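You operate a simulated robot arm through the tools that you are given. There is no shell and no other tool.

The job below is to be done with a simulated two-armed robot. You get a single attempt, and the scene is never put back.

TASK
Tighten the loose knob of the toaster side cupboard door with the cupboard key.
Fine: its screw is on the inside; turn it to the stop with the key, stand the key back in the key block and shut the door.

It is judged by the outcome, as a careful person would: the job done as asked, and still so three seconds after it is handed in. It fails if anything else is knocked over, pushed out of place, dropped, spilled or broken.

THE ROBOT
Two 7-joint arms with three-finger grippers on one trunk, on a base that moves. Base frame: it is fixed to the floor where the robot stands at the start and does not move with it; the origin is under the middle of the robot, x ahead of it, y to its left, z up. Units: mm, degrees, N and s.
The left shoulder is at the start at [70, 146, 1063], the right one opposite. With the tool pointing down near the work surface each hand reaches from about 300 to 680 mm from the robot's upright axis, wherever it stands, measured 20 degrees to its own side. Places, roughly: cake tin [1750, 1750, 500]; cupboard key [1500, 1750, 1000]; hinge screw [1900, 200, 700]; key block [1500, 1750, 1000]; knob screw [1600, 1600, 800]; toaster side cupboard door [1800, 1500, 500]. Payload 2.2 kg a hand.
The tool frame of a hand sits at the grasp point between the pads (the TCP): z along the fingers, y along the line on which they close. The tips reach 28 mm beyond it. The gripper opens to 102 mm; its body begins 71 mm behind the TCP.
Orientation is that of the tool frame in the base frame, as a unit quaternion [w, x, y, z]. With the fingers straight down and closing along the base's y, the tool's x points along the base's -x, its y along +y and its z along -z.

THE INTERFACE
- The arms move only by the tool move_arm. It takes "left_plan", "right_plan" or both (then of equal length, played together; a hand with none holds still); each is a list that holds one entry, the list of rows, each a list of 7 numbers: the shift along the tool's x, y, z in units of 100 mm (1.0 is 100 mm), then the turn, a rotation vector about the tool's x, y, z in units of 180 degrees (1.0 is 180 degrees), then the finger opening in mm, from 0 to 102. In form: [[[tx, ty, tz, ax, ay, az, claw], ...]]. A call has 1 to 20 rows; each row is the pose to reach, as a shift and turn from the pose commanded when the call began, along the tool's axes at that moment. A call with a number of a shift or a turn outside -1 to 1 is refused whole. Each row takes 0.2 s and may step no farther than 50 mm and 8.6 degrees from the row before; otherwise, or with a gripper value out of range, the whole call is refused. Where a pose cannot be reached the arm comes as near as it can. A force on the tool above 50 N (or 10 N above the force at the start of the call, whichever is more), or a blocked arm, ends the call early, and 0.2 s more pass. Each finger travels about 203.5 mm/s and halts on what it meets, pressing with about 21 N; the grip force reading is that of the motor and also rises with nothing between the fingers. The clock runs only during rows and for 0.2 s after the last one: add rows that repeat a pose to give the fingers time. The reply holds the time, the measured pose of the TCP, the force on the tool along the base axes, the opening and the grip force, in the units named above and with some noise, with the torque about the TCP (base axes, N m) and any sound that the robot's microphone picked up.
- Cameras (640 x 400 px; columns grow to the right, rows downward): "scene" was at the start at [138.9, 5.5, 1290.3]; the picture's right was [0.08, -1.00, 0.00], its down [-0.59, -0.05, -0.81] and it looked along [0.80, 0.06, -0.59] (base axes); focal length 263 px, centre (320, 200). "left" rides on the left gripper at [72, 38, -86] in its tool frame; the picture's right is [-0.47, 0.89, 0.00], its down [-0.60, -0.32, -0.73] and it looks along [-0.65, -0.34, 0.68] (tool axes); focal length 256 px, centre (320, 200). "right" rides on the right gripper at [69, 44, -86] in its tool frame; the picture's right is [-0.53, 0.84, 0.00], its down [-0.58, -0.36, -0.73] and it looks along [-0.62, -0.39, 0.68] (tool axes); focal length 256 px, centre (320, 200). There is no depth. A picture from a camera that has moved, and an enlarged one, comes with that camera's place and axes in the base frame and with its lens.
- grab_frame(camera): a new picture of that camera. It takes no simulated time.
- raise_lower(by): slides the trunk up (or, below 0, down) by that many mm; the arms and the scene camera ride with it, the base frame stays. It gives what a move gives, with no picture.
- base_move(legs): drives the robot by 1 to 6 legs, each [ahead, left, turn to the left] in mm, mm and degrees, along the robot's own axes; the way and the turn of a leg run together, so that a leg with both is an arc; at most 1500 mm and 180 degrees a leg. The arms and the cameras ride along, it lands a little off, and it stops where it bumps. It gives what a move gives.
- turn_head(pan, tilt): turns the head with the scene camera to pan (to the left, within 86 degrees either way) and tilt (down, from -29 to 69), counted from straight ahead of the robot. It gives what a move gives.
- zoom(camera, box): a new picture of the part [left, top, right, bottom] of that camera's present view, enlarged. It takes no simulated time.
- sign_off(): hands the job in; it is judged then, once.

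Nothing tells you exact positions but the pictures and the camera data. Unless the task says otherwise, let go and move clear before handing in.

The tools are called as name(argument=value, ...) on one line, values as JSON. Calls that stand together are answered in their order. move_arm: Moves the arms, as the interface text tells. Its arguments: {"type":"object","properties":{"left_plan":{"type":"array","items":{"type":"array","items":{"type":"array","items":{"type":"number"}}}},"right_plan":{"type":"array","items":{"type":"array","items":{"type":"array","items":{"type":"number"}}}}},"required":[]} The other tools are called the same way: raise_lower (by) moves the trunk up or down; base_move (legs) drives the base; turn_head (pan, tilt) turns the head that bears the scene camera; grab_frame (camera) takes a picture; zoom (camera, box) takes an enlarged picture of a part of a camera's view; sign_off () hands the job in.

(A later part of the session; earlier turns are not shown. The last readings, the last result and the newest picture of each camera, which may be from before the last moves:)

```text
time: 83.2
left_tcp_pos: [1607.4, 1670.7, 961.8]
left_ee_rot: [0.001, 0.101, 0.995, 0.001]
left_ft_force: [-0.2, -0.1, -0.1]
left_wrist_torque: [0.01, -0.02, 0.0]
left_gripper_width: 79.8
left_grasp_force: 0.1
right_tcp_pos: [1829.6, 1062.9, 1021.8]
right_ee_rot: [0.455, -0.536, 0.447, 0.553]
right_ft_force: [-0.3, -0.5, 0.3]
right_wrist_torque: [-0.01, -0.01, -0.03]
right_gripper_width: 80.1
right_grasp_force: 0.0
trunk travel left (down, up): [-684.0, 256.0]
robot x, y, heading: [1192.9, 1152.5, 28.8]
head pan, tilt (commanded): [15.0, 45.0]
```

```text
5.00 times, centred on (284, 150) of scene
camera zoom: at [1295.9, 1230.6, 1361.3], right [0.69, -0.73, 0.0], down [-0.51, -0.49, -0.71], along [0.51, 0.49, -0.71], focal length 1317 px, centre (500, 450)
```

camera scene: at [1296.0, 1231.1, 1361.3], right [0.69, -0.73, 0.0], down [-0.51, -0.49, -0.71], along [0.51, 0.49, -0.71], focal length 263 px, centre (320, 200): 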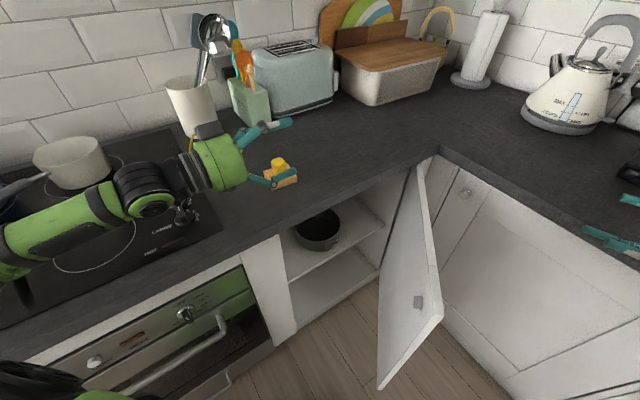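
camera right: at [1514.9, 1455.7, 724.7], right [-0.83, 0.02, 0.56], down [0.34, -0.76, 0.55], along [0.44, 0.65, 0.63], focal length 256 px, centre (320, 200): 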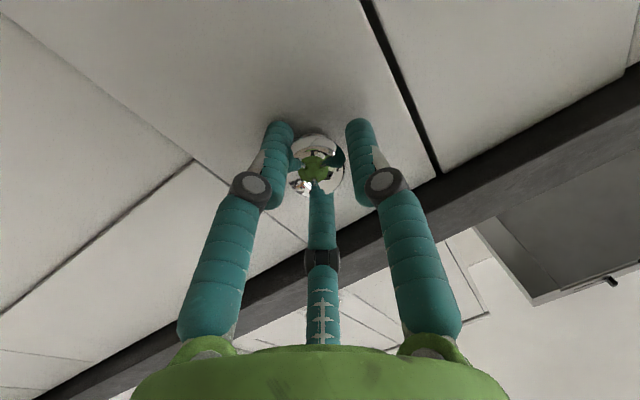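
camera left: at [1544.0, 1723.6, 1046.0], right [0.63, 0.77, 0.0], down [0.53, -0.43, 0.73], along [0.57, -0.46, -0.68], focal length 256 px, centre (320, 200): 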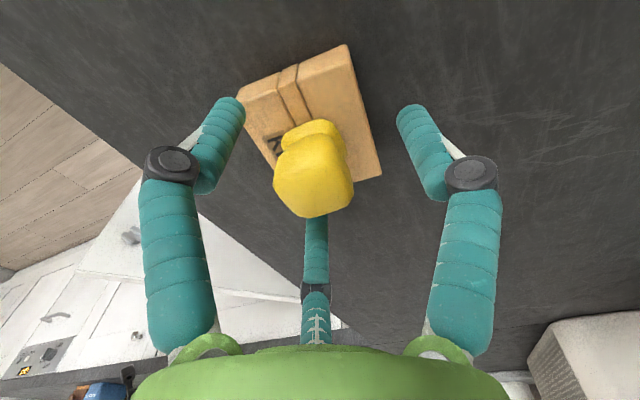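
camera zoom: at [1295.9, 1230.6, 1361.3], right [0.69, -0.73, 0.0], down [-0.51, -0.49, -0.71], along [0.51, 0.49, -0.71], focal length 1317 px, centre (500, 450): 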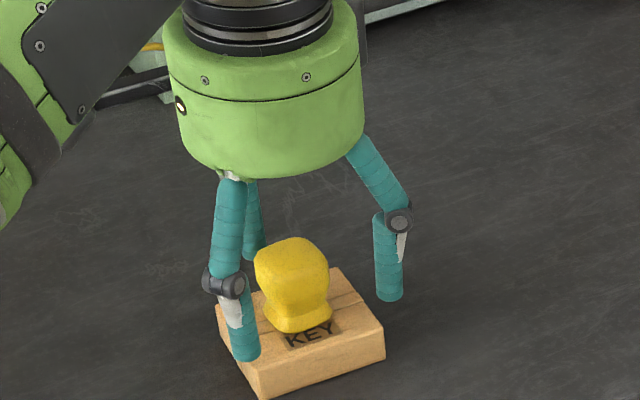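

The hand straddles the handle with tips just above the block. I nudge 2 mm to centre and close slowly.

move_arm(left_plan=[[[0.02, -0.015, 0, 0, 0, 0, 65], [0.02, -0.015, 0, 0, 0, 0, 50], [0.02, -0.015, 0, 0, 0, 0, 42]]])

zoom(camera="left", box=[200, 50, 440, 200])

zoom(camera="scene", box=[240, 140, 320, 190])

```text
time: 84.0
left_tcp_pos: [1603.4, 1669.8, 962.3]
left_ee_rot: [0.001, 0.101, 0.995, 0.0]
left_ft_force: [0.2, 0.0, 0.2]
left_wrist_torque: [0.02, 0.01, 0.01]
left_gripper_width: 41.9
left_grasp_force: 0.1
right_tcp_pos: [1831.2, 1064.2, 1023.0]
right_ee_rot: [0.455, -0.535, 0.447, 0.554]
right_ft_force: [0.2, 0.4, 0.3]
right_wrist_torque: [-0.01, 0.0, -0.03]
right_gripper_width: 79.9
right_grasp_force: 0.1
trunk travel left (down, up): [-684.0, 256.0]
robot x, y, heading: [1189.6, 1147.4, 28.4]
head pan, tilt (commanded): [15.0, 45.0]
```

```text
2.67 times, centred on (320, 125) of left
camera zoom: at [1541.9, 1722.6, 1046.5], right [0.63, 0.77, 0.0], down [0.53, -0.43, 0.73], along [0.57, -0.46, -0.68], focal length 683 px, centre (320, 400)
```

zoom: 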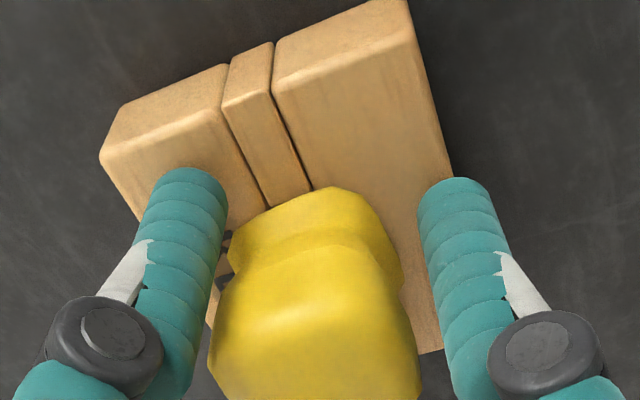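

```text
8.00 times, centred on (280, 165) of scene
camera zoom: at [1296.0, 1230.6, 1361.2], right [0.69, -0.73, 0.0], down [-0.51, -0.49, -0.71], along [0.51, 0.49, -0.71], focal length 2107 px, centre (640, 480)
```

zoom: 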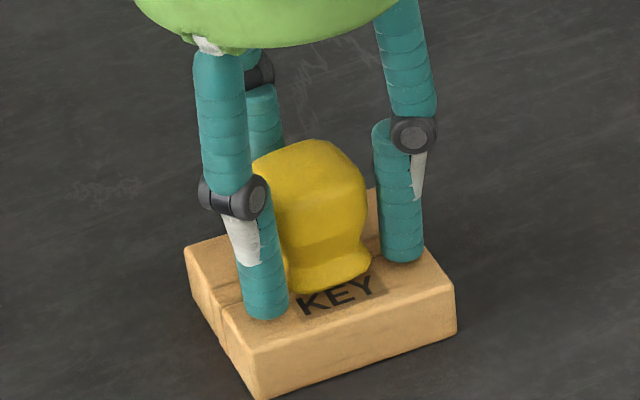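

move_arm(left_plan=[[[0, 0, 0, 0, 0, 0, 36], [0, 0, 0, 0, 0, 0, 30], [0, 0, 0, 0, 0, 0, 24], [0, 0, 0, 0, 0, 0, 20], [0, 0, 0, 0, 0, 0, 20]]])

zoom(camera="left", box=[200, 50, 440, 200])

zoom(camera="scene", box=[240, 140, 320, 190])

```text
time: 85.2
left_tcp_pos: [1604.4, 1670.3, 962.6]
left_ee_rot: [0.001, 0.101, 0.995, -0.001]
left_ft_force: [0.1, 0.0, -0.9]
left_wrist_torque: [0.02, 0.03, -0.02]
left_gripper_width: 35.2
left_grasp_force: 11.8
right_tcp_pos: [1831.2, 1064.1, 1022.6]
right_ee_rot: [0.455, -0.535, 0.447, 0.554]
right_ft_force: [0.1, 0.3, 0.3]
right_wrist_torque: [0.0, 0.02, 0.01]
right_gripper_width: 79.9
right_grasp_force: 0.0
trunk travel left (down, up): [-684.0, 256.0]
robot x, y, heading: [1190.5, 1150.8, 28.7]
head pan, tilt (commanded): [15.0, 45.0]
```

```text
2.67 times, centred on (320, 125) of left
camera zoom: at [1541.9, 1722.8, 1046.6], right [0.63, 0.77, 0.0], down [0.53, -0.43, 0.73], along [0.57, -0.46, -0.68], focal length 683 px, centre (320, 400)
```

zoom: 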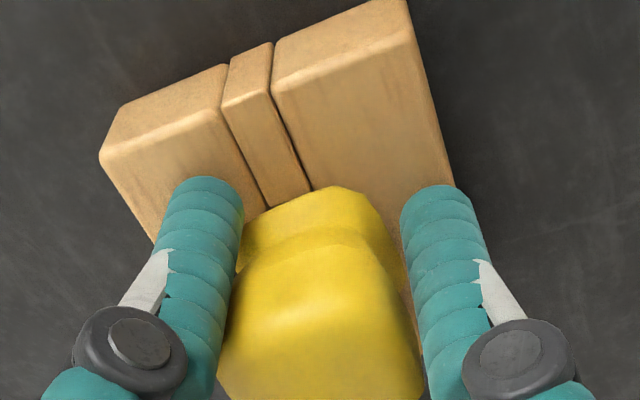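

```text
8.00 times, centred on (280, 165) of scene
camera zoom: at [1296.0, 1230.6, 1361.2], right [0.69, -0.73, 0.0], down [-0.51, -0.49, -0.71], along [0.51, 0.49, -0.71], focal length 2107 px, centre (640, 480)
```

zoom: 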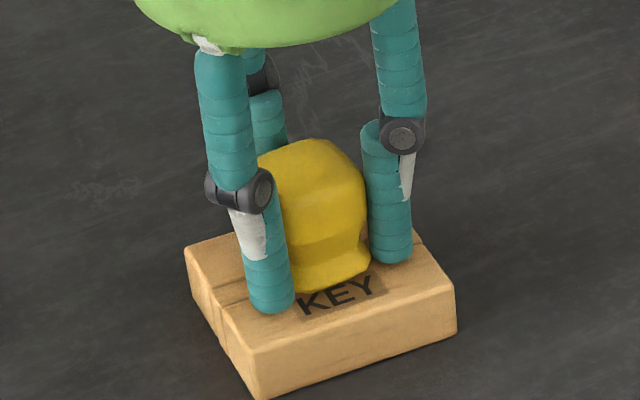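

The fingers meet the handle at 35 mm with light force. I squeeze firmly for a moment before lifting.

move_arm(left_plan=[[[0, 0, 0, 0, 0, 0, 10], [0, 0, 0, 0, 0, 0, 10], [0, 0, 0, 0, 0, 0, 10]]])

```text
time: 86.0
left_tcp_pos: [1605.2, 1669.0, 962.1]
left_ee_rot: [0.0, 0.101, 0.995, -0.001]
left_ft_force: [0.4, -0.6, -0.9]
left_wrist_torque: [0.02, 0.03, 0.0]
left_gripper_width: 34.8
left_grasp_force: 17.7
right_tcp_pos: [1829.3, 1064.0, 1021.9]
right_ee_rot: [0.455, -0.535, 0.447, 0.554]
right_ft_force: [0.0, -0.6, -0.1]
right_wrist_torque: [0.04, 0.01, 0.01]
right_gripper_width: 79.9
right_grasp_force: 0.0
trunk travel left (down, up): [-684.0, 256.0]
robot x, y, heading: [1192.6, 1150.9, 28.3]
head pan, tilt (commanded): [15.0, 45.0]
```

move_arm(left_plan=[[[0, 0, 0, 0, 0, 0, 0], [0, 0, 0, 0, 0, 0, 0], [0, 0, 0, 0, 0, 0, 0]]])

move_arm(left_plan=[[[0, 0, -0.05, 0, 0, 0, 0], [0, 0, -0.1, 0, 0, 0, 0], [0, 0, -0.2, 0, 0, 0, 0], [0, 0, -0.35, 0, 0, 0, 0], [0, 0, -0.5, 0, 0, 0, 0], [0, 0, -0.7, 0, 0, 0, 0]]])

grab_frame(camera="left")

zoom(camera="scene", box=[220, 110, 348, 190])

```text
time: 86.8
left_tcp_pos: [1605.5, 1670.3, 961.9]
left_ee_rot: [0.0, 0.1, 0.995, 0.0]
left_ft_force: [0.3, -0.6, -0.8]
left_wrist_torque: [-0.01, -0.04, -0.04]
left_gripper_width: 34.8
left_grasp_force: 20.8
right_tcp_pos: [1830.7, 1064.5, 1021.8]
right_ee_rot: [0.456, -0.535, 0.447, 0.554]
right_ft_force: [0.8, -0.9, -0.3]
right_wrist_torque: [-0.02, -0.04, 0.0]
right_gripper_width: 80.0
right_grasp_force: 0.1
trunk travel left (down, up): [-684.0, 256.0]
robot x, y, heading: [1193.3, 1154.4, 28.7]
head pan, tilt (commanded): [15.0, 45.0]
```

```text
time: 88.2
left_tcp_pos: [1604.3, 1669.8, 1033.5]
left_ee_rot: [0.0, 0.101, 0.995, 0.0]
left_ft_force: [0.1, 1.0, -0.9]
left_wrist_torque: [-0.02, 0.0, 0.0]
left_gripper_width: 34.8
left_grasp_force: 21.0
right_tcp_pos: [1830.9, 1063.4, 1021.7]
right_ee_rot: [0.456, -0.535, 0.447, 0.554]
right_ft_force: [-0.4, -0.7, 0.3]
right_wrist_torque: [-0.02, -0.02, -0.02]
right_gripper_width: 80.1
right_grasp_force: 0.1
trunk travel left (down, up): [-684.0, 256.0]
robot x, y, heading: [1189.3, 1153.3, 28.5]
head pan, tilt (commanded): [15.0, 45.0]
```

```text
taken
camera left: at [1542.0, 1721.4, 1117.8], right [0.63, 0.77, 0.0], down [0.53, -0.43, 0.73], along [0.57, -0.46, -0.68], focal length 256 px, centre (320, 200)
```

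left: 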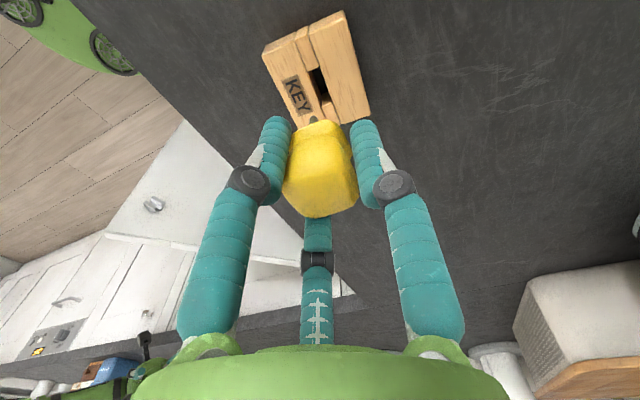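

```text
5.00 times, centred on (284, 150) of scene
camera zoom: at [1295.5, 1230.0, 1361.3], right [0.69, -0.73, 0.0], down [-0.51, -0.49, -0.71], along [0.51, 0.49, -0.71], focal length 1317 px, centre (500, 450)
```

zoom: 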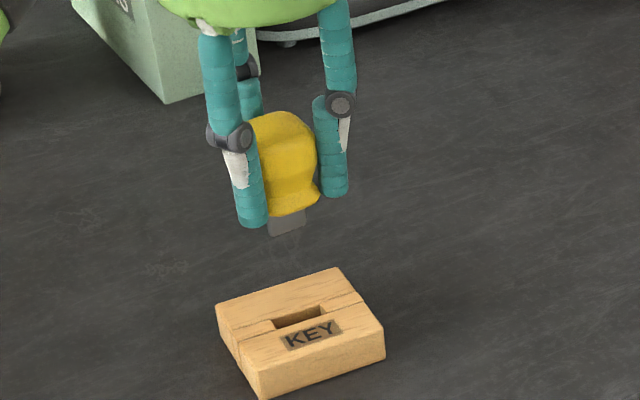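

The key is out: a flat blade under the yellow handle, and the block shows a matching slot along its length. I look closely at the blade.

zoom(camera="scene", box=[256, 125, 304, 155])

zoom(camera="left", box=[260, 80, 388, 160])

zoom(camera="scene", box=[256, 155, 304, 185])

```text
13.33 times, centred on (280, 140) of scene
camera zoom: at [1295.5, 1230.0, 1361.3], right [0.69, -0.73, 0.0], down [-0.51, -0.49, -0.71], along [0.51, 0.49, -0.71], focal length 3512 px, centre (853, 1000)
```

zoom: 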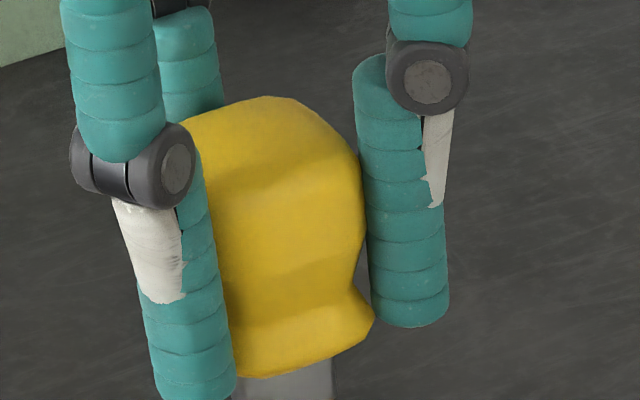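

```text
5.00 times, centred on (324, 120) of left
camera zoom: at [1542.0, 1721.4, 1117.8], right [0.63, 0.77, 0.0], down [0.53, -0.43, 0.73], along [0.57, -0.46, -0.68], focal length 1280 px, centre (300, 600)
```

zoom: 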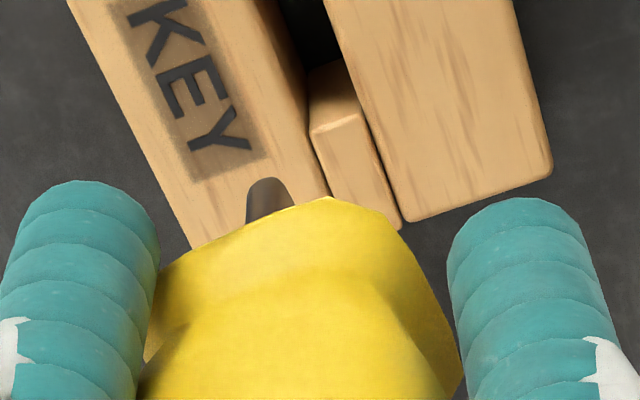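

```text
13.33 times, centred on (280, 170) of scene
camera zoom: at [1295.5, 1230.0, 1361.3], right [0.69, -0.73, 0.0], down [-0.51, -0.49, -0.71], along [0.51, 0.49, -0.71], focal length 3512 px, centre (853, 600)
```

zoom: 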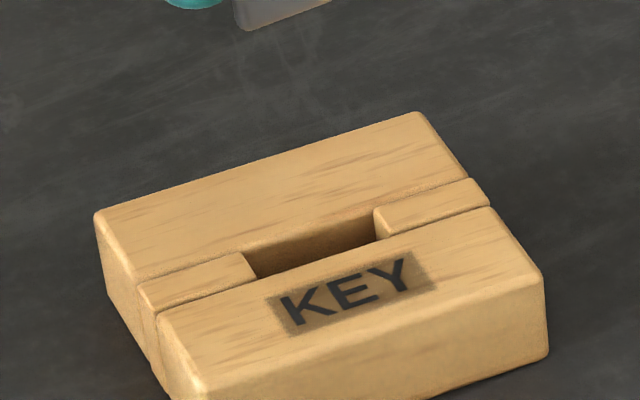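

The blade is about 21 mm wide and reaches roughly 48 mm beyond the TCP. I lift the key clear and draw the left hand back, and tip the right hand to point down so it can push the door further open from the inside.

move_arm(left_plan=[[[0, 0, -0.35, 0, 0, 0, 0], [0.05, -0.05, -0.7, 0, 0, 0, 0], [0.3, -0.25, -0.7, 0, 0, 0, 0], [0.6, -0.5, -0.7, 0, 0, 0, 0], [0.9, -0.75, -0.7, 0, 0, 0, 0]]])

move_arm(right_plan=[[[0, 0, 0, 0, 0.0455, 0, 60], [0, 0, 0, 0, 0.091, 0, 40], [0, 0, 0, 0, 0.1365, 0, 20], [0, 0, 0, 0, 0.182, 0, 10], [0, 0, 0, 0, 0.2275, 0, 10], [0, 0, 0, 0, 0.273, 0, 10], [0, 0, 0, 0, 0.3185, 0, 10], [0, 0, 0, 0, 0.364, 0, 10], [0, 0, 0, 0, 0.4095, 0, 10], [0, 0, 0, 0, 0.455, 0, 10], [0, 0, 0, 0, 0.5, 0, 10]]])

turn_head(pan=0, tilt=45)

grab_frame(camera="scene")

```text
time: 89.5
left_tcp_pos: [1500.8, 1611.7, 1102.4]
left_ee_rot: [0.0, 0.101, 0.995, -0.001]
left_ft_force: [0.4, 0.4, -0.6]
left_wrist_torque: [0.0, -0.03, 0.01]
left_gripper_width: 35.0
left_grasp_force: 21.2
right_tcp_pos: [1829.2, 1063.5, 1023.2]
right_ee_rot: [0.456, -0.535, 0.446, 0.555]
right_ft_force: [-0.6, 0.2, 0.0]
right_wrist_torque: [0.0, 0.01, -0.03]
right_gripper_width: 80.0
right_grasp_force: 0.0
trunk travel left (down, up): [-684.0, 256.0]
robot x, y, heading: [1192.6, 1153.1, 28.4]
head pan, tilt (commanded): [15.0, 45.0]
```

```text
time: 91.8
left_tcp_pos: [1501.7, 1613.1, 1102.3]
left_ee_rot: [0.0, 0.101, 0.995, 0.0]
left_ft_force: [0.0, -0.4, -0.5]
left_wrist_torque: [-0.02, 0.01, 0.05]
left_gripper_width: 34.8
left_grasp_force: 21.1
right_tcp_pos: [1851.3, 1055.4, 991.1]
right_ee_rot: [-0.194, 0.683, -0.567, -0.418]
right_ft_force: [-0.8, 0.5, 0.0]
right_wrist_torque: [-0.02, -0.01, 0.03]
right_gripper_width: 10.0
right_grasp_force: 0.0
right hand out of reach, approached as far as the arm can: row 3, 4, 5, 6, 7, 8, 9, 10, 11
trunk travel left (down, up): [-684.0, 256.0]
robot x, y, heading: [1191.5, 1151.9, 28.6]
head pan, tilt (commanded): [15.0, 45.0]
```

```text
time: 92.6
left_tcp_pos: [1502.7, 1613.2, 1102.5]
left_ee_rot: [0.0, 0.101, 0.995, 0.0]
left_ft_force: [-0.2, 0.3, 0.4]
left_wrist_torque: [0.0, -0.02, -0.02]
left_gripper_width: 34.8
left_grasp_force: 21.0
right_tcp_pos: [1851.1, 1054.4, 991.9]
right_ee_rot: [-0.194, 0.684, -0.566, -0.417]
right_ft_force: [-1.1, 0.0, 0.3]
right_wrist_torque: [0.0, 0.03, 0.02]
right_gripper_width: 9.8
right_grasp_force: 0.1
trunk travel left (down, up): [-684.0, 256.0]
robot x, y, heading: [1187.9, 1152.2, 28.5]
head pan, tilt (commanded): [0.0, 45.0]
```

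```text
taken
camera scene: at [1308.4, 1213.6, 1361.2], right [0.48, -0.88, 0.0], down [-0.62, -0.34, -0.71], along [0.62, 0.34, -0.71], focal length 263 px, centre (320, 200)
```

scene: 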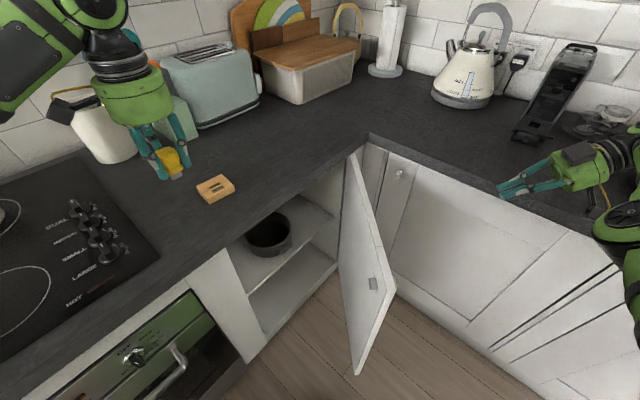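

The right arm reached a limit before pointing down; it is out wide to the right near the back counter. I bring it inward toward the front of the robot, above door height, before reorienting it.

move_arm(right_plan=[[[-0.2, 0.17, 0.34, 0, 0, 0, 10], [-0.4, 0.34, 0.68, 0, 0, 0, 10]]])

move_arm(right_plan=[[[-0.2, 0.17, 0.34, 0, 0, 0, 10], [-0.4, 0.34, 0.68, 0, 0, 0, 10]]])

move_arm(right_plan=[[[-0.2, 0.17, 0.34, 0, 0, 0, 10], [-0.4, 0.34, 0.68, 0, 0, 0, 10]]])

grab_frame(camera="scene")

```text
time: 93.2
left_tcp_pos: [1502.9, 1612.4, 1102.8]
left_ee_rot: [0.001, 0.101, 0.995, -0.001]
left_ft_force: [0.6, -0.4, -1.3]
left_wrist_torque: [-0.03, -0.01, -0.03]
left_gripper_width: 34.9
left_grasp_force: 21.7
right_tcp_pos: [1853.6, 1071.9, 1008.7]
right_ee_rot: [-0.193, 0.684, -0.565, -0.419]
right_ft_force: [0.2, -0.3, 0.1]
right_wrist_torque: [0.02, 0.01, 0.01]
right_gripper_width: 10.0
right_grasp_force: 0.1
right hand out of reach, approached as far as the arm can: row 1, 2
trunk travel left (down, up): [-684.0, 256.0]
robot x, y, heading: [1194.5, 1154.5, 28.6]
head pan, tilt (commanded): [0.0, 45.0]
```

```text
time: 93.8
left_tcp_pos: [1502.1, 1612.5, 1101.2]
left_ee_rot: [0.0, 0.101, 0.995, 0.001]
left_ft_force: [0.2, -0.4, -0.2]
left_wrist_torque: [-0.02, -0.01, -0.01]
left_gripper_width: 35.2
left_grasp_force: 21.1
right_tcp_pos: [1856.3, 1093.0, 1035.3]
right_ee_rot: [-0.195, 0.683, -0.564, -0.42]
right_ft_force: [-0.4, -0.6, 0.1]
right_wrist_torque: [-0.01, -0.04, -0.01]
right_gripper_width: 9.9
right_grasp_force: 0.0
right hand out of reach, approached as far as the arm can: row 1, 2
trunk travel left (down, up): [-684.0, 256.0]
robot x, y, heading: [1192.1, 1151.8, 28.4]
head pan, tilt (commanded): [0.0, 45.0]
```

```text
time: 94.4
left_tcp_pos: [1502.2, 1612.6, 1102.1]
left_ee_rot: [0.0, 0.101, 0.995, -0.001]
left_ft_force: [0.5, -0.3, -0.5]
left_wrist_torque: [-0.01, 0.01, 0.0]
left_gripper_width: 34.8
left_grasp_force: 20.8
right_tcp_pos: [1855.9, 1116.1, 1064.7]
right_ee_rot: [-0.195, 0.683, -0.564, -0.42]
right_ft_force: [-0.5, 0.2, -0.5]
right_wrist_torque: [0.02, 0.03, 0.02]
right_gripper_width: 10.0
right_grasp_force: 0.0
right hand out of reach, approached as far as the arm can: row 1, 2
trunk travel left (down, up): [-684.0, 256.0]
robot x, y, heading: [1191.4, 1148.8, 28.3]
head pan, tilt (commanded): [0.0, 45.0]
```

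```text
taken
camera scene: at [1308.1, 1213.9, 1361.2], right [0.48, -0.88, 0.0], down [-0.62, -0.34, -0.71], along [0.62, 0.34, -0.71], focal length 263 px, centre (320, 200)
```

scene: 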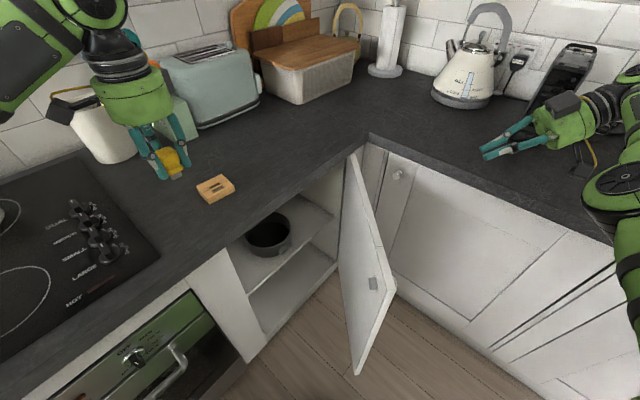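

The right arm is near a wrist limit in this pose. I undo the tilt to bring it back to a level, reachable orientation first.

move_arm(right_plan=[[[0, 0, 0, 0.0186, -0.0347, -0.0059, 10], [0, 0, 0, 0.0372, -0.0695, -0.0117, 10], [0, 0, 0, 0.0557, -0.1042, -0.0176, 10], [0, 0, 0, 0.0743, -0.139, -0.0234, 10], [0, 0, 0, 0.0929, -0.1737, -0.0293, 10], [0, 0, 0, 0.1115, -0.2085, -0.0351, 10]]])

grab_frame(camera="scene")

```text
time: 95.8
left_tcp_pos: [1501.3, 1611.9, 1102.9]
left_ee_rot: [0.0, 0.1, 0.995, -0.001]
left_ft_force: [-1.2, -0.8, 0.4]
left_wrist_torque: [0.04, -0.02, -0.01]
left_gripper_width: 34.8
left_grasp_force: 20.7
right_tcp_pos: [1858.3, 1116.1, 1066.4]
right_ee_rot: [0.502, -0.5, 0.499, 0.5]
right_ft_force: [-0.8, -0.4, 0.5]
right_wrist_torque: [-0.01, -0.02, -0.02]
right_gripper_width: 10.0
right_grasp_force: 0.0
right hand out of reach, approached as far as the arm can: row 1, 2, 3
trunk travel left (down, up): [-684.0, 256.0]
robot x, y, heading: [1190.1, 1153.3, 28.6]
head pan, tilt (commanded): [0.0, 45.0]
```

```text
taken
camera scene: at [1308.3, 1212.5, 1361.4], right [0.48, -0.88, 0.0], down [-0.62, -0.34, -0.71], along [0.62, 0.34, -0.71], focal length 263 px, centre (320, 200)
```

scene: 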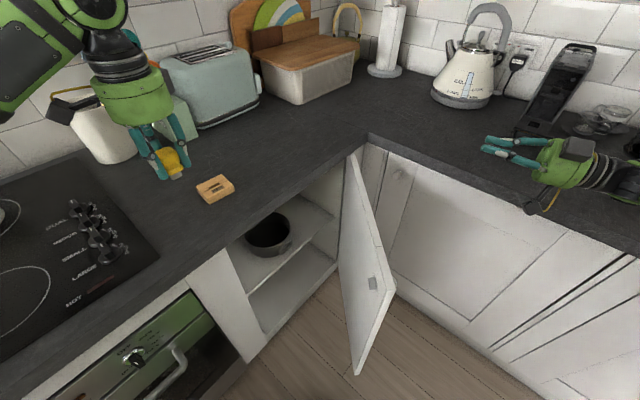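

Level again. I step the base back and to the right, which takes both hands clear of the counter, then bring the right fist across above the door toward its inner side.

base_move(legs=[[-130, -176, 0]])

move_arm(right_plan=[[[0, 0.32, 0.38, 0.032, 0, 0, 0], [0, 0.65, 0.77, 0.064, 0, 0, 0]]])

grab_frame(camera="scene")

```text
time: 97.5
left_tcp_pos: [1470.0, 1395.2, 1102.3]
left_ee_rot: [0.0, 0.099, 0.995, -0.001]
left_ft_force: [0.0, 0.4, -0.6]
left_wrist_torque: [-0.02, -0.03, 0.02]
left_gripper_width: 34.8
left_grasp_force: 20.8
right_tcp_pos: [1827.0, 900.8, 1066.0]
right_ee_rot: [-0.499, 0.501, -0.499, -0.501]
right_ft_force: [0.2, 0.3, 0.1]
right_wrist_torque: [-0.01, 0.0, -0.01]
right_gripper_width: 9.9
right_grasp_force: 0.2
trunk travel left (down, up): [-684.0, 256.0]
robot x, y, heading: [1160.9, 933.5, 28.6]
head pan, tilt (commanded): [0.0, 45.0]
```

```text
refused: row 2 steps farther than a row can; nothing moved
```

```text
taken
camera scene: at [1277.9, 996.4, 1361.2], right [0.48, -0.88, 0.0], down [-0.62, -0.34, -0.71], along [0.62, 0.34, -0.71], focal length 263 px, centre (320, 200)
```

scene: 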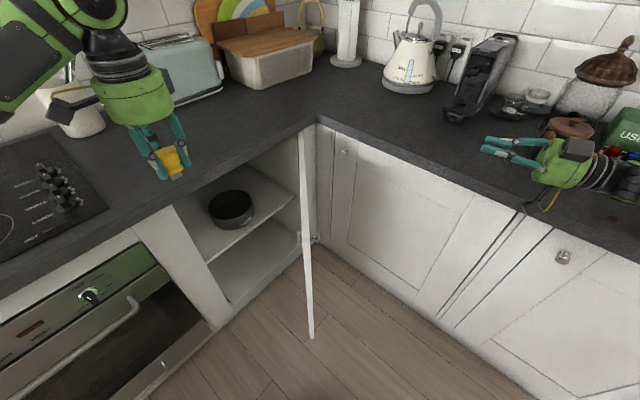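

move_arm(right_plan=[[[0, 0.21, 0.26, 0.02, 0, 0, 0], [0, 0.42, 0.51, 0.04, 0, 0, 0], [0, 0.64, 0.77, 0.064, 0, 0, 0]]])

grab_frame(camera="scene")

```text
time: 98.3
left_tcp_pos: [1470.7, 1395.2, 1102.3]
left_ee_rot: [0.0, 0.1, 0.995, -0.001]
left_ft_force: [-0.6, -0.3, -0.6]
left_wrist_torque: [0.03, 0.0, 0.02]
left_gripper_width: 35.1
left_grasp_force: 20.7
right_tcp_pos: [1764.0, 977.6, 1065.8]
right_ee_rot: [0.548, -0.448, 0.547, 0.447]
right_ft_force: [0.3, 0.7, 0.4]
right_wrist_torque: [-0.01, 0.01, -0.06]
right_gripper_width: 2.1
right_grasp_force: 21.6
trunk travel left (down, up): [-684.0, 256.0]
robot x, y, heading: [1156.5, 933.7, 28.8]
head pan, tilt (commanded): [0.0, 45.0]
```

```text
taken
camera scene: at [1277.1, 995.7, 1361.3], right [0.48, -0.88, 0.0], down [-0.62, -0.34, -0.71], along [0.62, 0.34, -0.71], focal length 263 px, centre (320, 200)
```

scene: 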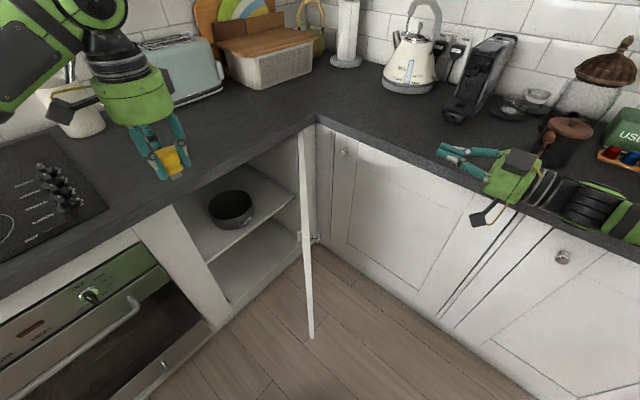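

move_arm(right_plan=[[[0, 0.26, 0.21, 0, 0, 0, 0], [0, 0.53, 0.41, 0, 0, 0, 0], [0, 0.79, 0.62, 0, 0, 0, 0]]])

move_arm(right_plan=[[[0, 0.26, 0.21, 0, 0, 0, 0], [0, 0.53, 0.41, 0, 0, 0, 0], [0, 0.79, 0.62, 0, 0, 0, 0]]])

grab_frame(camera="scene")

```text
time: 99.1
left_tcp_pos: [1471.0, 1396.1, 1101.4]
left_ee_rot: [0.0, 0.099, 0.995, -0.001]
left_ft_force: [-0.1, 0.5, -0.1]
left_wrist_torque: [-0.01, 0.01, 0.04]
left_gripper_width: 34.8
left_grasp_force: 21.3
right_tcp_pos: [1700.4, 1057.0, 1065.9]
right_ee_rot: [0.547, -0.448, 0.548, 0.448]
right_ft_force: [0.3, 0.7, -0.4]
right_wrist_torque: [0.01, 0.0, -0.02]
right_gripper_width: 2.2
right_grasp_force: 21.1
trunk travel left (down, up): [-684.0, 256.0]
robot x, y, heading: [1161.3, 937.2, 28.5]
head pan, tilt (commanded): [0.0, 45.0]
```

```text
time: 99.9
left_tcp_pos: [1470.6, 1395.7, 1101.0]
left_ee_rot: [0.0, 0.099, 0.995, -0.001]
left_ft_force: [-0.1, 0.4, -1.0]
left_wrist_torque: [-0.02, -0.02, -0.01]
left_gripper_width: 34.7
left_grasp_force: 21.0
right_tcp_pos: [1633.4, 1132.5, 1066.4]
right_ee_rot: [0.548, -0.448, 0.547, 0.447]
right_ft_force: [-0.6, 0.7, -0.1]
right_wrist_torque: [0.0, 0.0, -0.04]
right_gripper_width: 2.3
right_grasp_force: 21.1
trunk travel left (down, up): [-684.0, 256.0]
robot x, y, heading: [1163.7, 934.4, 28.8]
head pan, tilt (commanded): [0.0, 45.0]
```

```text
taken
camera scene: at [1277.5, 996.4, 1361.2], right [0.48, -0.88, 0.0], down [-0.62, -0.34, -0.71], along [0.62, 0.34, -0.71], focal length 263 px, centre (320, 200)
```

scene: 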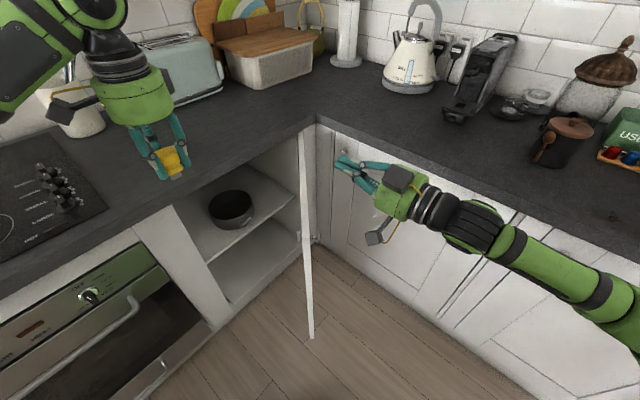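

move_arm(right_plan=[[[0, 0.28, 0.2, 0, 0, 0, 0], [0, 0.56, 0.41, 0, 0, 0, 0], [0, 0.86, 0.62, 0, 0, 0, 0]]])

grab_frame(camera="scene")

grab_frame(camera="right")

```text
time: 100.7
left_tcp_pos: [1470.6, 1397.0, 1101.8]
left_ee_rot: [0.0, 0.1, 0.995, -0.001]
left_ft_force: [-0.2, -0.8, -0.5]
left_wrist_torque: [-0.03, 0.03, 0.02]
left_gripper_width: 34.9
left_grasp_force: 21.0
right_tcp_pos: [1559.3, 1211.9, 1066.0]
right_ee_rot: [0.548, -0.449, 0.547, 0.447]
right_ft_force: [0.5, -0.2, -0.2]
right_wrist_torque: [-0.01, 0.01, 0.0]
right_gripper_width: 2.1
right_grasp_force: 20.8
trunk travel left (down, up): [-684.0, 256.0]
robot x, y, heading: [1161.7, 935.0, 28.5]
head pan, tilt (commanded): [0.0, 45.0]
```

```text
taken
camera scene: at [1277.0, 996.6, 1361.3], right [0.48, -0.88, 0.0], down [-0.62, -0.34, -0.71], along [0.62, 0.34, -0.71], focal length 263 px, centre (320, 200)
```

scene: 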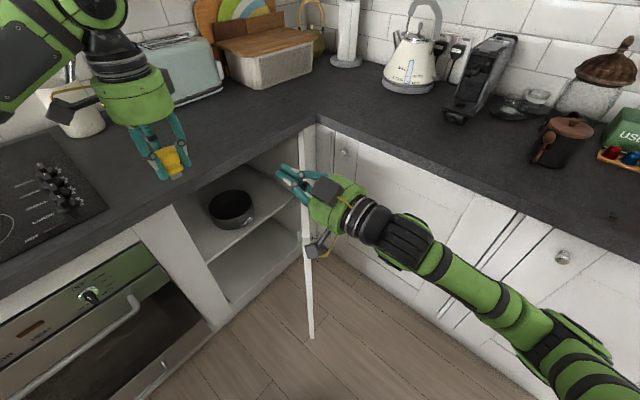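

```text
taken
camera right: at [1500.2, 1135.8, 997.1], right [-0.83, 0.17, 0.53], down [0.21, -0.79, 0.58], along [0.52, 0.59, 0.62], focal length 256 px, centre (320, 200)
```

right: 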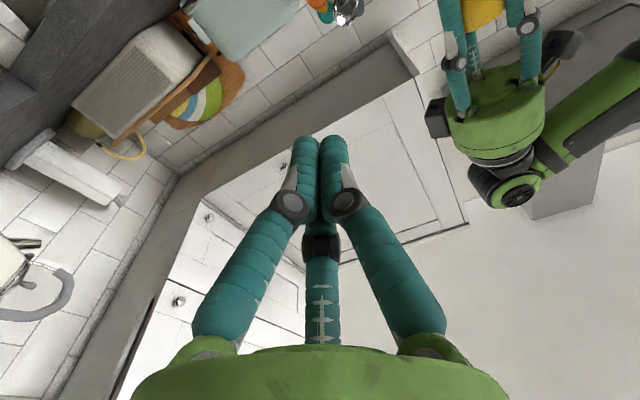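

The right fist is just inside the door's free edge, still above it. I shift it 25 mm further inward, then lower it (arm partly, trunk partly) to knob height.

move_arm(right_plan=[[[0, 0.25, 0, 0, 0, 0, 0], [0.3, 0.27, 0, 0, 0, 0, 0], [0.6, 0.27, 0, 0, 0, 0, 0], [0.9, 0.27, 0, 0, 0, 0, 0]]])

raise_lower(by=-150)

grab_frame(camera="scene")

grab_frame(camera="right")

```text
time: 101.7
left_tcp_pos: [1470.2, 1394.2, 1102.0]
left_ee_rot: [0.0, 0.1, 0.995, 0.0]
left_ft_force: [-0.3, -0.1, -0.2]
left_wrist_torque: [0.01, 0.03, -0.02]
left_gripper_width: 34.9
left_grasp_force: 21.4
right_tcp_pos: [1535.2, 1212.1, 974.6]
right_ee_rot: [0.548, -0.448, 0.546, 0.448]
right_ft_force: [0.4, -0.6, -0.2]
right_wrist_torque: [0.0, 0.0, 0.0]
right_gripper_width: 2.1
right_grasp_force: 21.2
trunk travel left (down, up): [-684.0, 256.0]
robot x, y, heading: [1162.0, 934.3, 28.7]
head pan, tilt (commanded): [0.0, 45.0]
```

```text
time: 103.5
left_tcp_pos: [1470.7, 1394.8, 953.0]
left_ee_rot: [-0.001, 0.1, 0.995, 0.0]
left_ft_force: [-0.3, 0.2, -0.2]
left_wrist_torque: [0.01, -0.01, 0.01]
left_gripper_width: 34.9
left_grasp_force: 21.2
right_tcp_pos: [1535.3, 1213.3, 825.0]
right_ee_rot: [0.546, -0.449, 0.547, 0.448]
right_ft_force: [0.8, 0.3, -0.2]
right_wrist_torque: [0.0, 0.0, 0.0]
right_gripper_width: 2.2
right_grasp_force: 21.4
trunk travel left (down, up): [-534.0, 406.0]
robot x, y, heading: [1158.9, 934.2, 28.8]
head pan, tilt (commanded): [0.0, 45.0]
```

```text
taken
camera scene: at [1277.7, 995.3, 1211.3], right [0.48, -0.88, 0.0], down [-0.62, -0.34, -0.71], along [0.62, 0.34, -0.71], focal length 263 px, centre (320, 200)
```

scene: 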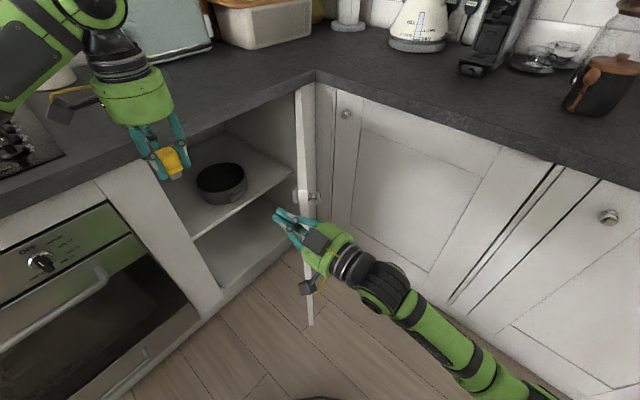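

```text
taken
camera right: at [1475.5, 1137.4, 756.5], right [-0.83, 0.17, 0.53], down [0.21, -0.79, 0.58], along [0.52, 0.59, 0.62], focal length 256 px, centre (320, 200)
```

right: 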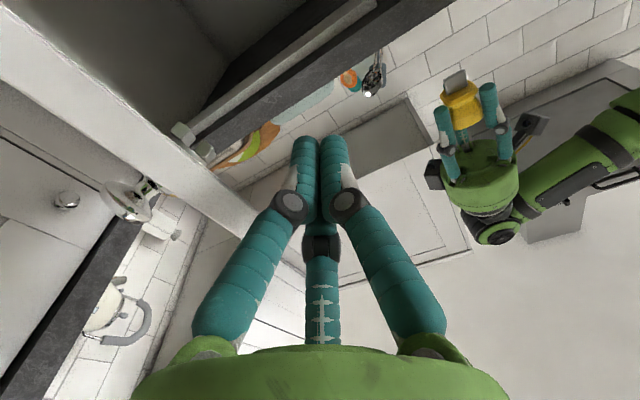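

I can see the inner door with the screw on the left of the wrist picture and even the key blade in the other hand. I lower the right fist to about z=725 so it will push the door well below the screw, and zoom on the key blade.

zoom(camera="right", box=[408, 50, 536, 130])

zoom(camera="right", box=[80, 90, 240, 240])

move_arm(right_plan=[[[0.33, 0, 0, 0, 0, 0, 0], [0.66, 0, 0, 0, 0, 0, 0], [1.0, 0, 0, 0, 0, 0, 0]]])

```text
5.00 times, centred on (472, 90) of right
camera zoom: at [1475.5, 1137.4, 756.5], right [-0.83, 0.17, 0.53], down [0.21, -0.79, 0.58], along [0.52, 0.59, 0.62], focal length 1280 px, centre (-440, 750)
```

zoom: 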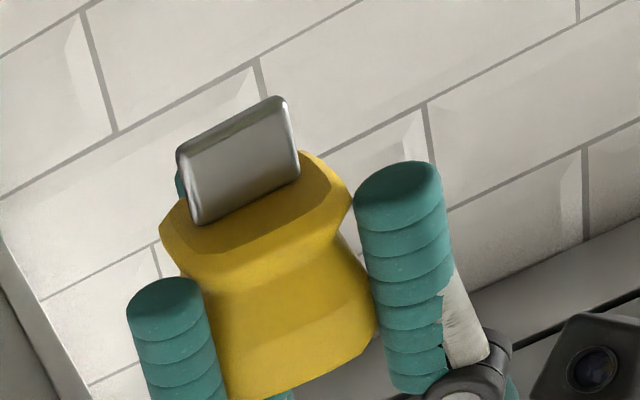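

```text
2.67 times, centred on (160, 165) of right
camera zoom: at [1475.5, 1137.4, 756.5], right [-0.83, 0.17, 0.53], down [0.21, -0.79, 0.58], along [0.52, 0.59, 0.62], focal length 683 px, centre (747, 293)
```

zoom: 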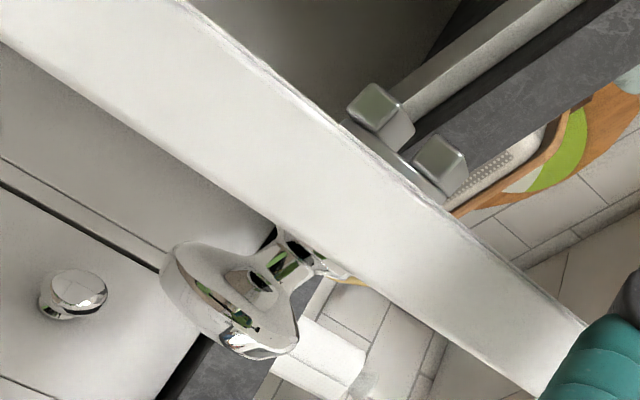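

```text
time: 104.3
left_tcp_pos: [1472.2, 1394.9, 951.5]
left_ee_rot: [0.0, 0.099, 0.995, -0.001]
left_ft_force: [0.0, -0.7, 0.0]
left_wrist_torque: [-0.03, -0.01, 0.01]
left_gripper_width: 34.6
left_grasp_force: 20.9
right_tcp_pos: [1537.0, 1211.9, 724.5]
right_ee_rot: [0.545, -0.448, 0.547, 0.45]
right_ft_force: [-0.4, 0.0, 0.0]
right_wrist_torque: [-0.03, -0.01, 0.02]
right_gripper_width: 2.3
right_grasp_force: 21.3
trunk travel left (down, up): [-534.0, 406.0]
robot x, y, heading: [1161.2, 935.2, 28.6]
head pan, tilt (commanded): [0.0, 45.0]
```

The blade is a plain plate about 21 × 5 mm, matching the vertical slot between the screw's two prongs. I now push the door open with the right fist at its edge, following the arc in steps.

move_arm(right_plan=[[[0, -0.1, 0.15, 0, 0, 0, 0], [0, -0.2, 0.23, 0, 0, 0, 0], [0, -0.35, 0.1, 0, 0, 0, 0], [0, -0.52, -0.04, 0, 0, 0, 0], [0, -0.68, -0.18, 0, 0, 0, 0], [0, -0.85, -0.32, 0, 0, 0, 0]]])

grab_frame(camera="scene")

```text
time: 105.7
left_tcp_pos: [1472.0, 1395.4, 952.4]
left_ee_rot: [0.0, 0.1, 0.995, 0.0]
left_ft_force: [-0.1, 0.2, -0.6]
left_wrist_torque: [0.0, -0.01, 0.01]
left_gripper_width: 35.0
left_grasp_force: 21.3
right_tcp_pos: [1613.1, 1165.0, 725.1]
right_ee_rot: [0.547, -0.448, 0.546, 0.449]
right_ft_force: [0.3, -0.3, -0.4]
right_wrist_torque: [0.0, -0.03, -0.01]
right_gripper_width: 2.2
right_grasp_force: 20.8
trunk travel left (down, up): [-534.0, 406.0]
robot x, y, heading: [1161.3, 933.4, 28.8]
head pan, tilt (commanded): [0.0, 45.0]
```

```text
taken
camera scene: at [1278.4, 995.1, 1211.2], right [0.48, -0.88, 0.0], down [-0.62, -0.34, -0.71], along [0.62, 0.34, -0.71], focal length 263 px, centre (320, 200)
```

scene: 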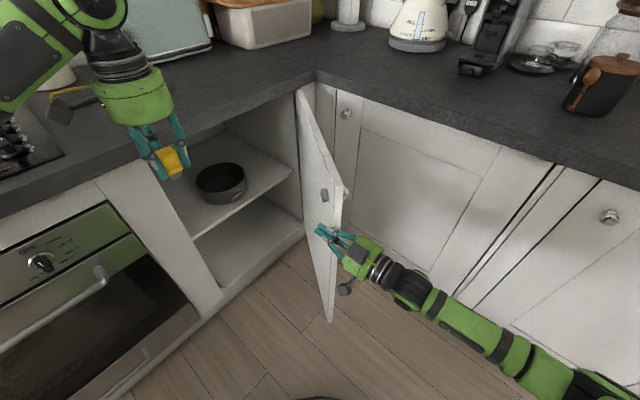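

The door moves easily with the push. I continue toward 75°.

move_arm(right_plan=[[[0, -0.19, -0.12, 0, 0, 0, 0], [0, -0.37, -0.24, 0, 0, 0, 0], [0, -0.56, -0.36, 0, 0, 0, 0], [0, -0.74, -0.47, 0, 0, 0, 0]]])

move_arm(right_plan=[[[0, -0.2, -0.09, 0, 0, 0, 0], [0, -0.41, -0.17, 0, 0, 0, 0], [0, -0.61, -0.26, 0, 0, 0, 0], [0, -0.81, -0.34, 0, 0, 0, 0]]])

grab_frame(camera="scene")

```text
time: 106.7
left_tcp_pos: [1470.5, 1396.4, 951.4]
left_ee_rot: [0.0, 0.099, 0.995, 0.0]
left_ft_force: [0.9, 0.7, -0.8]
left_wrist_torque: [0.0, 0.02, 0.0]
left_gripper_width: 34.7
left_grasp_force: 20.6
right_tcp_pos: [1676.8, 1103.0, 722.5]
right_ee_rot: [0.546, -0.448, 0.546, 0.449]
right_ft_force: [-0.4, 0.3, -0.2]
right_wrist_torque: [0.01, 0.03, -0.03]
right_gripper_width: 2.3
right_grasp_force: 21.0
trunk travel left (down, up): [-534.0, 406.0]
robot x, y, heading: [1162.4, 933.1, 28.8]
head pan, tilt (commanded): [0.0, 45.0]
```

```text
time: 107.7
left_tcp_pos: [1471.7, 1395.1, 952.8]
left_ee_rot: [0.0, 0.1, 0.995, 0.0]
left_ft_force: [0.6, -0.3, 1.0]
left_wrist_torque: [0.01, -0.02, 0.0]
left_gripper_width: 34.8
left_grasp_force: 20.6
right_tcp_pos: [1751.6, 1055.2, 722.8]
right_ee_rot: [0.547, -0.448, 0.547, 0.448]
right_ft_force: [-0.1, -0.5, 0.0]
right_wrist_torque: [0.01, 0.01, 0.0]
right_gripper_width: 2.0
right_grasp_force: 21.2
trunk travel left (down, up): [-534.0, 406.0]
robot x, y, heading: [1161.8, 933.5, 28.6]
head pan, tilt (commanded): [0.0, 45.0]
```

```text
taken
camera scene: at [1278.4, 995.3, 1211.2], right [0.48, -0.88, 0.0], down [-0.62, -0.34, -0.71], along [0.62, 0.34, -0.71], focal length 263 px, centre (320, 200)
```

scene: 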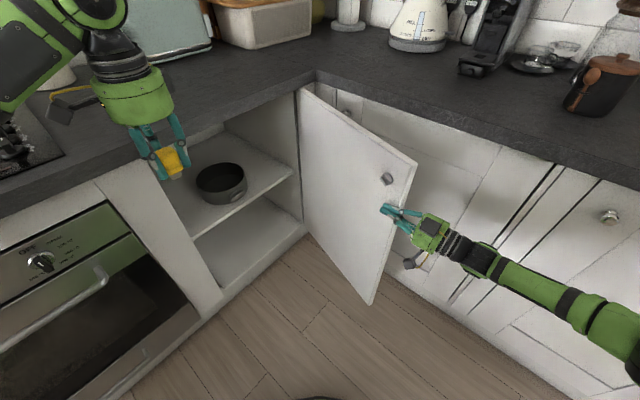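

The door is near 75° and the screw is plainly visible. I continue to about 85°.

move_arm(right_plan=[[[0, -0.22, -0.05, 0, 0, 0, 0], [0, -0.43, -0.09, 0, 0, 0, 0], [0, -0.65, -0.14, 0, 0, 0, 0], [0, -0.86, -0.18, 0, 0, 0, 0]]])

grab_frame(camera="scene")

zoom(camera="scene", box=[350, 120, 510, 220])

```text
time: 108.7
left_tcp_pos: [1471.3, 1395.4, 952.4]
left_ee_rot: [0.0, 0.099, 0.995, -0.001]
left_ft_force: [-0.2, -0.2, -0.6]
left_wrist_torque: [-0.01, -0.01, 0.02]
left_gripper_width: 34.8
left_grasp_force: 21.2
right_tcp_pos: [1830.8, 1019.2, 725.5]
right_ee_rot: [0.547, -0.448, 0.547, 0.448]
right_ft_force: [-0.4, -0.4, -0.2]
right_wrist_torque: [0.01, -0.03, -0.04]
right_gripper_width: 2.1
right_grasp_force: 21.1
trunk travel left (down, up): [-534.0, 406.0]
robot x, y, heading: [1161.8, 935.7, 28.7]
head pan, tilt (commanded): [0.0, 45.0]
```

```text
taken
camera scene: at [1278.2, 995.5, 1211.2], right [0.48, -0.88, 0.0], down [-0.62, -0.34, -0.71], along [0.62, 0.34, -0.71], focal length 263 px, centre (320, 200)
```

scene: 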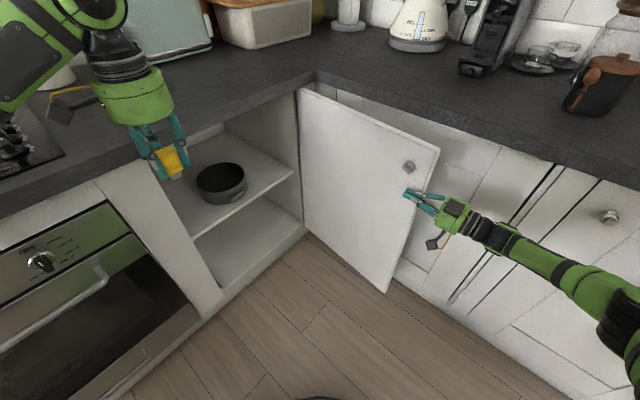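

```text
4.00 times, centred on (430, 170) of scene
camera zoom: at [1278.2, 995.5, 1211.2], right [0.48, -0.88, 0.0], down [-0.62, -0.34, -0.71], along [0.62, 0.34, -0.71], focal length 1054 px, centre (-120, 320)
```

zoom: 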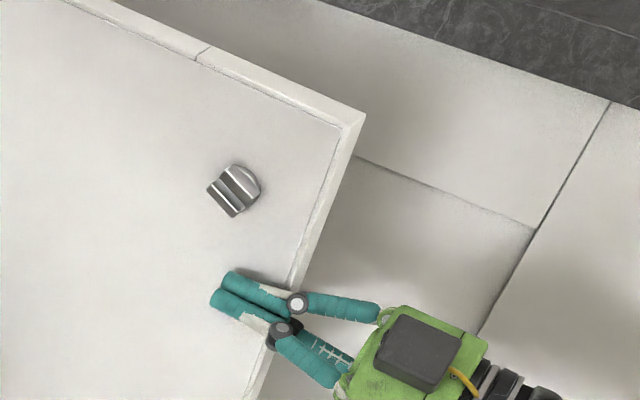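

The door is at about 85°. I zoom on the screw to see its slot direction, and check with a higher zoom.

zoom(camera="scene", box=[392, 152, 424, 180])

```text
14.29 times, centred on (408, 166) of scene
camera zoom: at [1278.2, 995.5, 1211.2], right [0.48, -0.88, 0.0], down [-0.62, -0.34, -0.71], along [0.62, 0.34, -0.71], focal length 3763 px, centre (-937, 686)
```

zoom: 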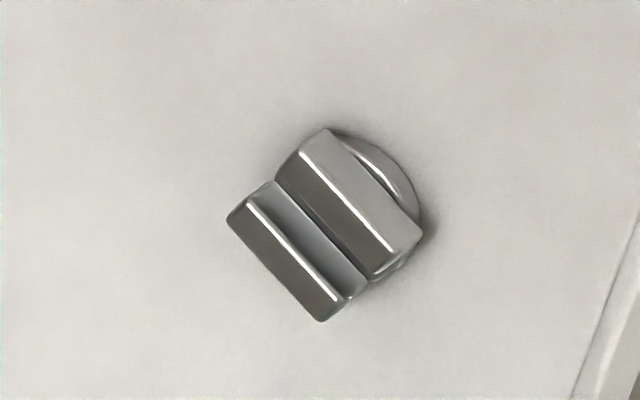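

The slot runs about 26° below horizontal toward the door's free edge, and the screw is near [1858, 1056, 793]. I check whether the door has an opening stop by pushing it gently a little further.

move_arm(right_plan=[[[0, -0.15, -0.01, 0, 0, 0, 0], [0, -0.3, -0.02, 0, 0, 0, 0], [0, -0.45, -0.03, 0, 0, 0, 0], [0, -0.6, -0.04, 0, 0, 0, 0]]])

grab_frame(camera="scene")

```text
time: 109.7
left_tcp_pos: [1469.5, 1395.4, 951.7]
left_ee_rot: [0.0, 0.098, 0.995, -0.001]
left_ft_force: [-0.2, 0.1, 0.0]
left_wrist_torque: [0.0, 0.03, -0.01]
left_gripper_width: 34.9
left_grasp_force: 21.1
right_tcp_pos: [1878.6, 1006.9, 726.0]
right_ee_rot: [0.543, -0.451, 0.546, 0.451]
right_ft_force: [-8.7, 3.6, -4.8]
right_wrist_torque: [0.07, 0.06, -0.09]
right_gripper_width: 2.1
right_grasp_force: 21.2
right hand out of reach, approached as far as the arm can: row 4
trunk travel left (down, up): [-534.0, 406.0]
robot x, y, heading: [1162.2, 932.8, 28.5]
head pan, tilt (commanded): [0.0, 45.0]
```

```text
taken
camera scene: at [1277.1, 996.1, 1211.1], right [0.48, -0.88, 0.0], down [-0.62, -0.34, -0.71], along [0.62, 0.34, -0.71], focal length 263 px, centre (320, 200)
```

scene: 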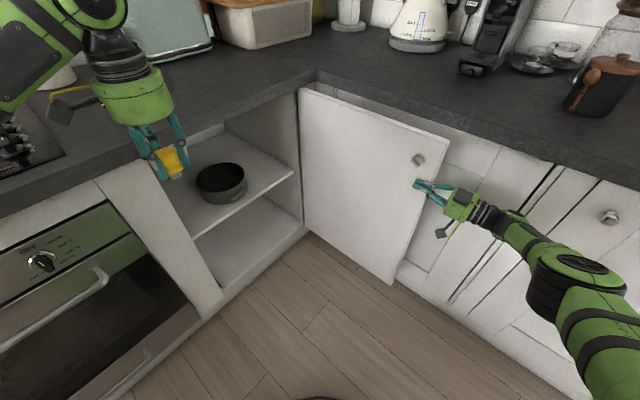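

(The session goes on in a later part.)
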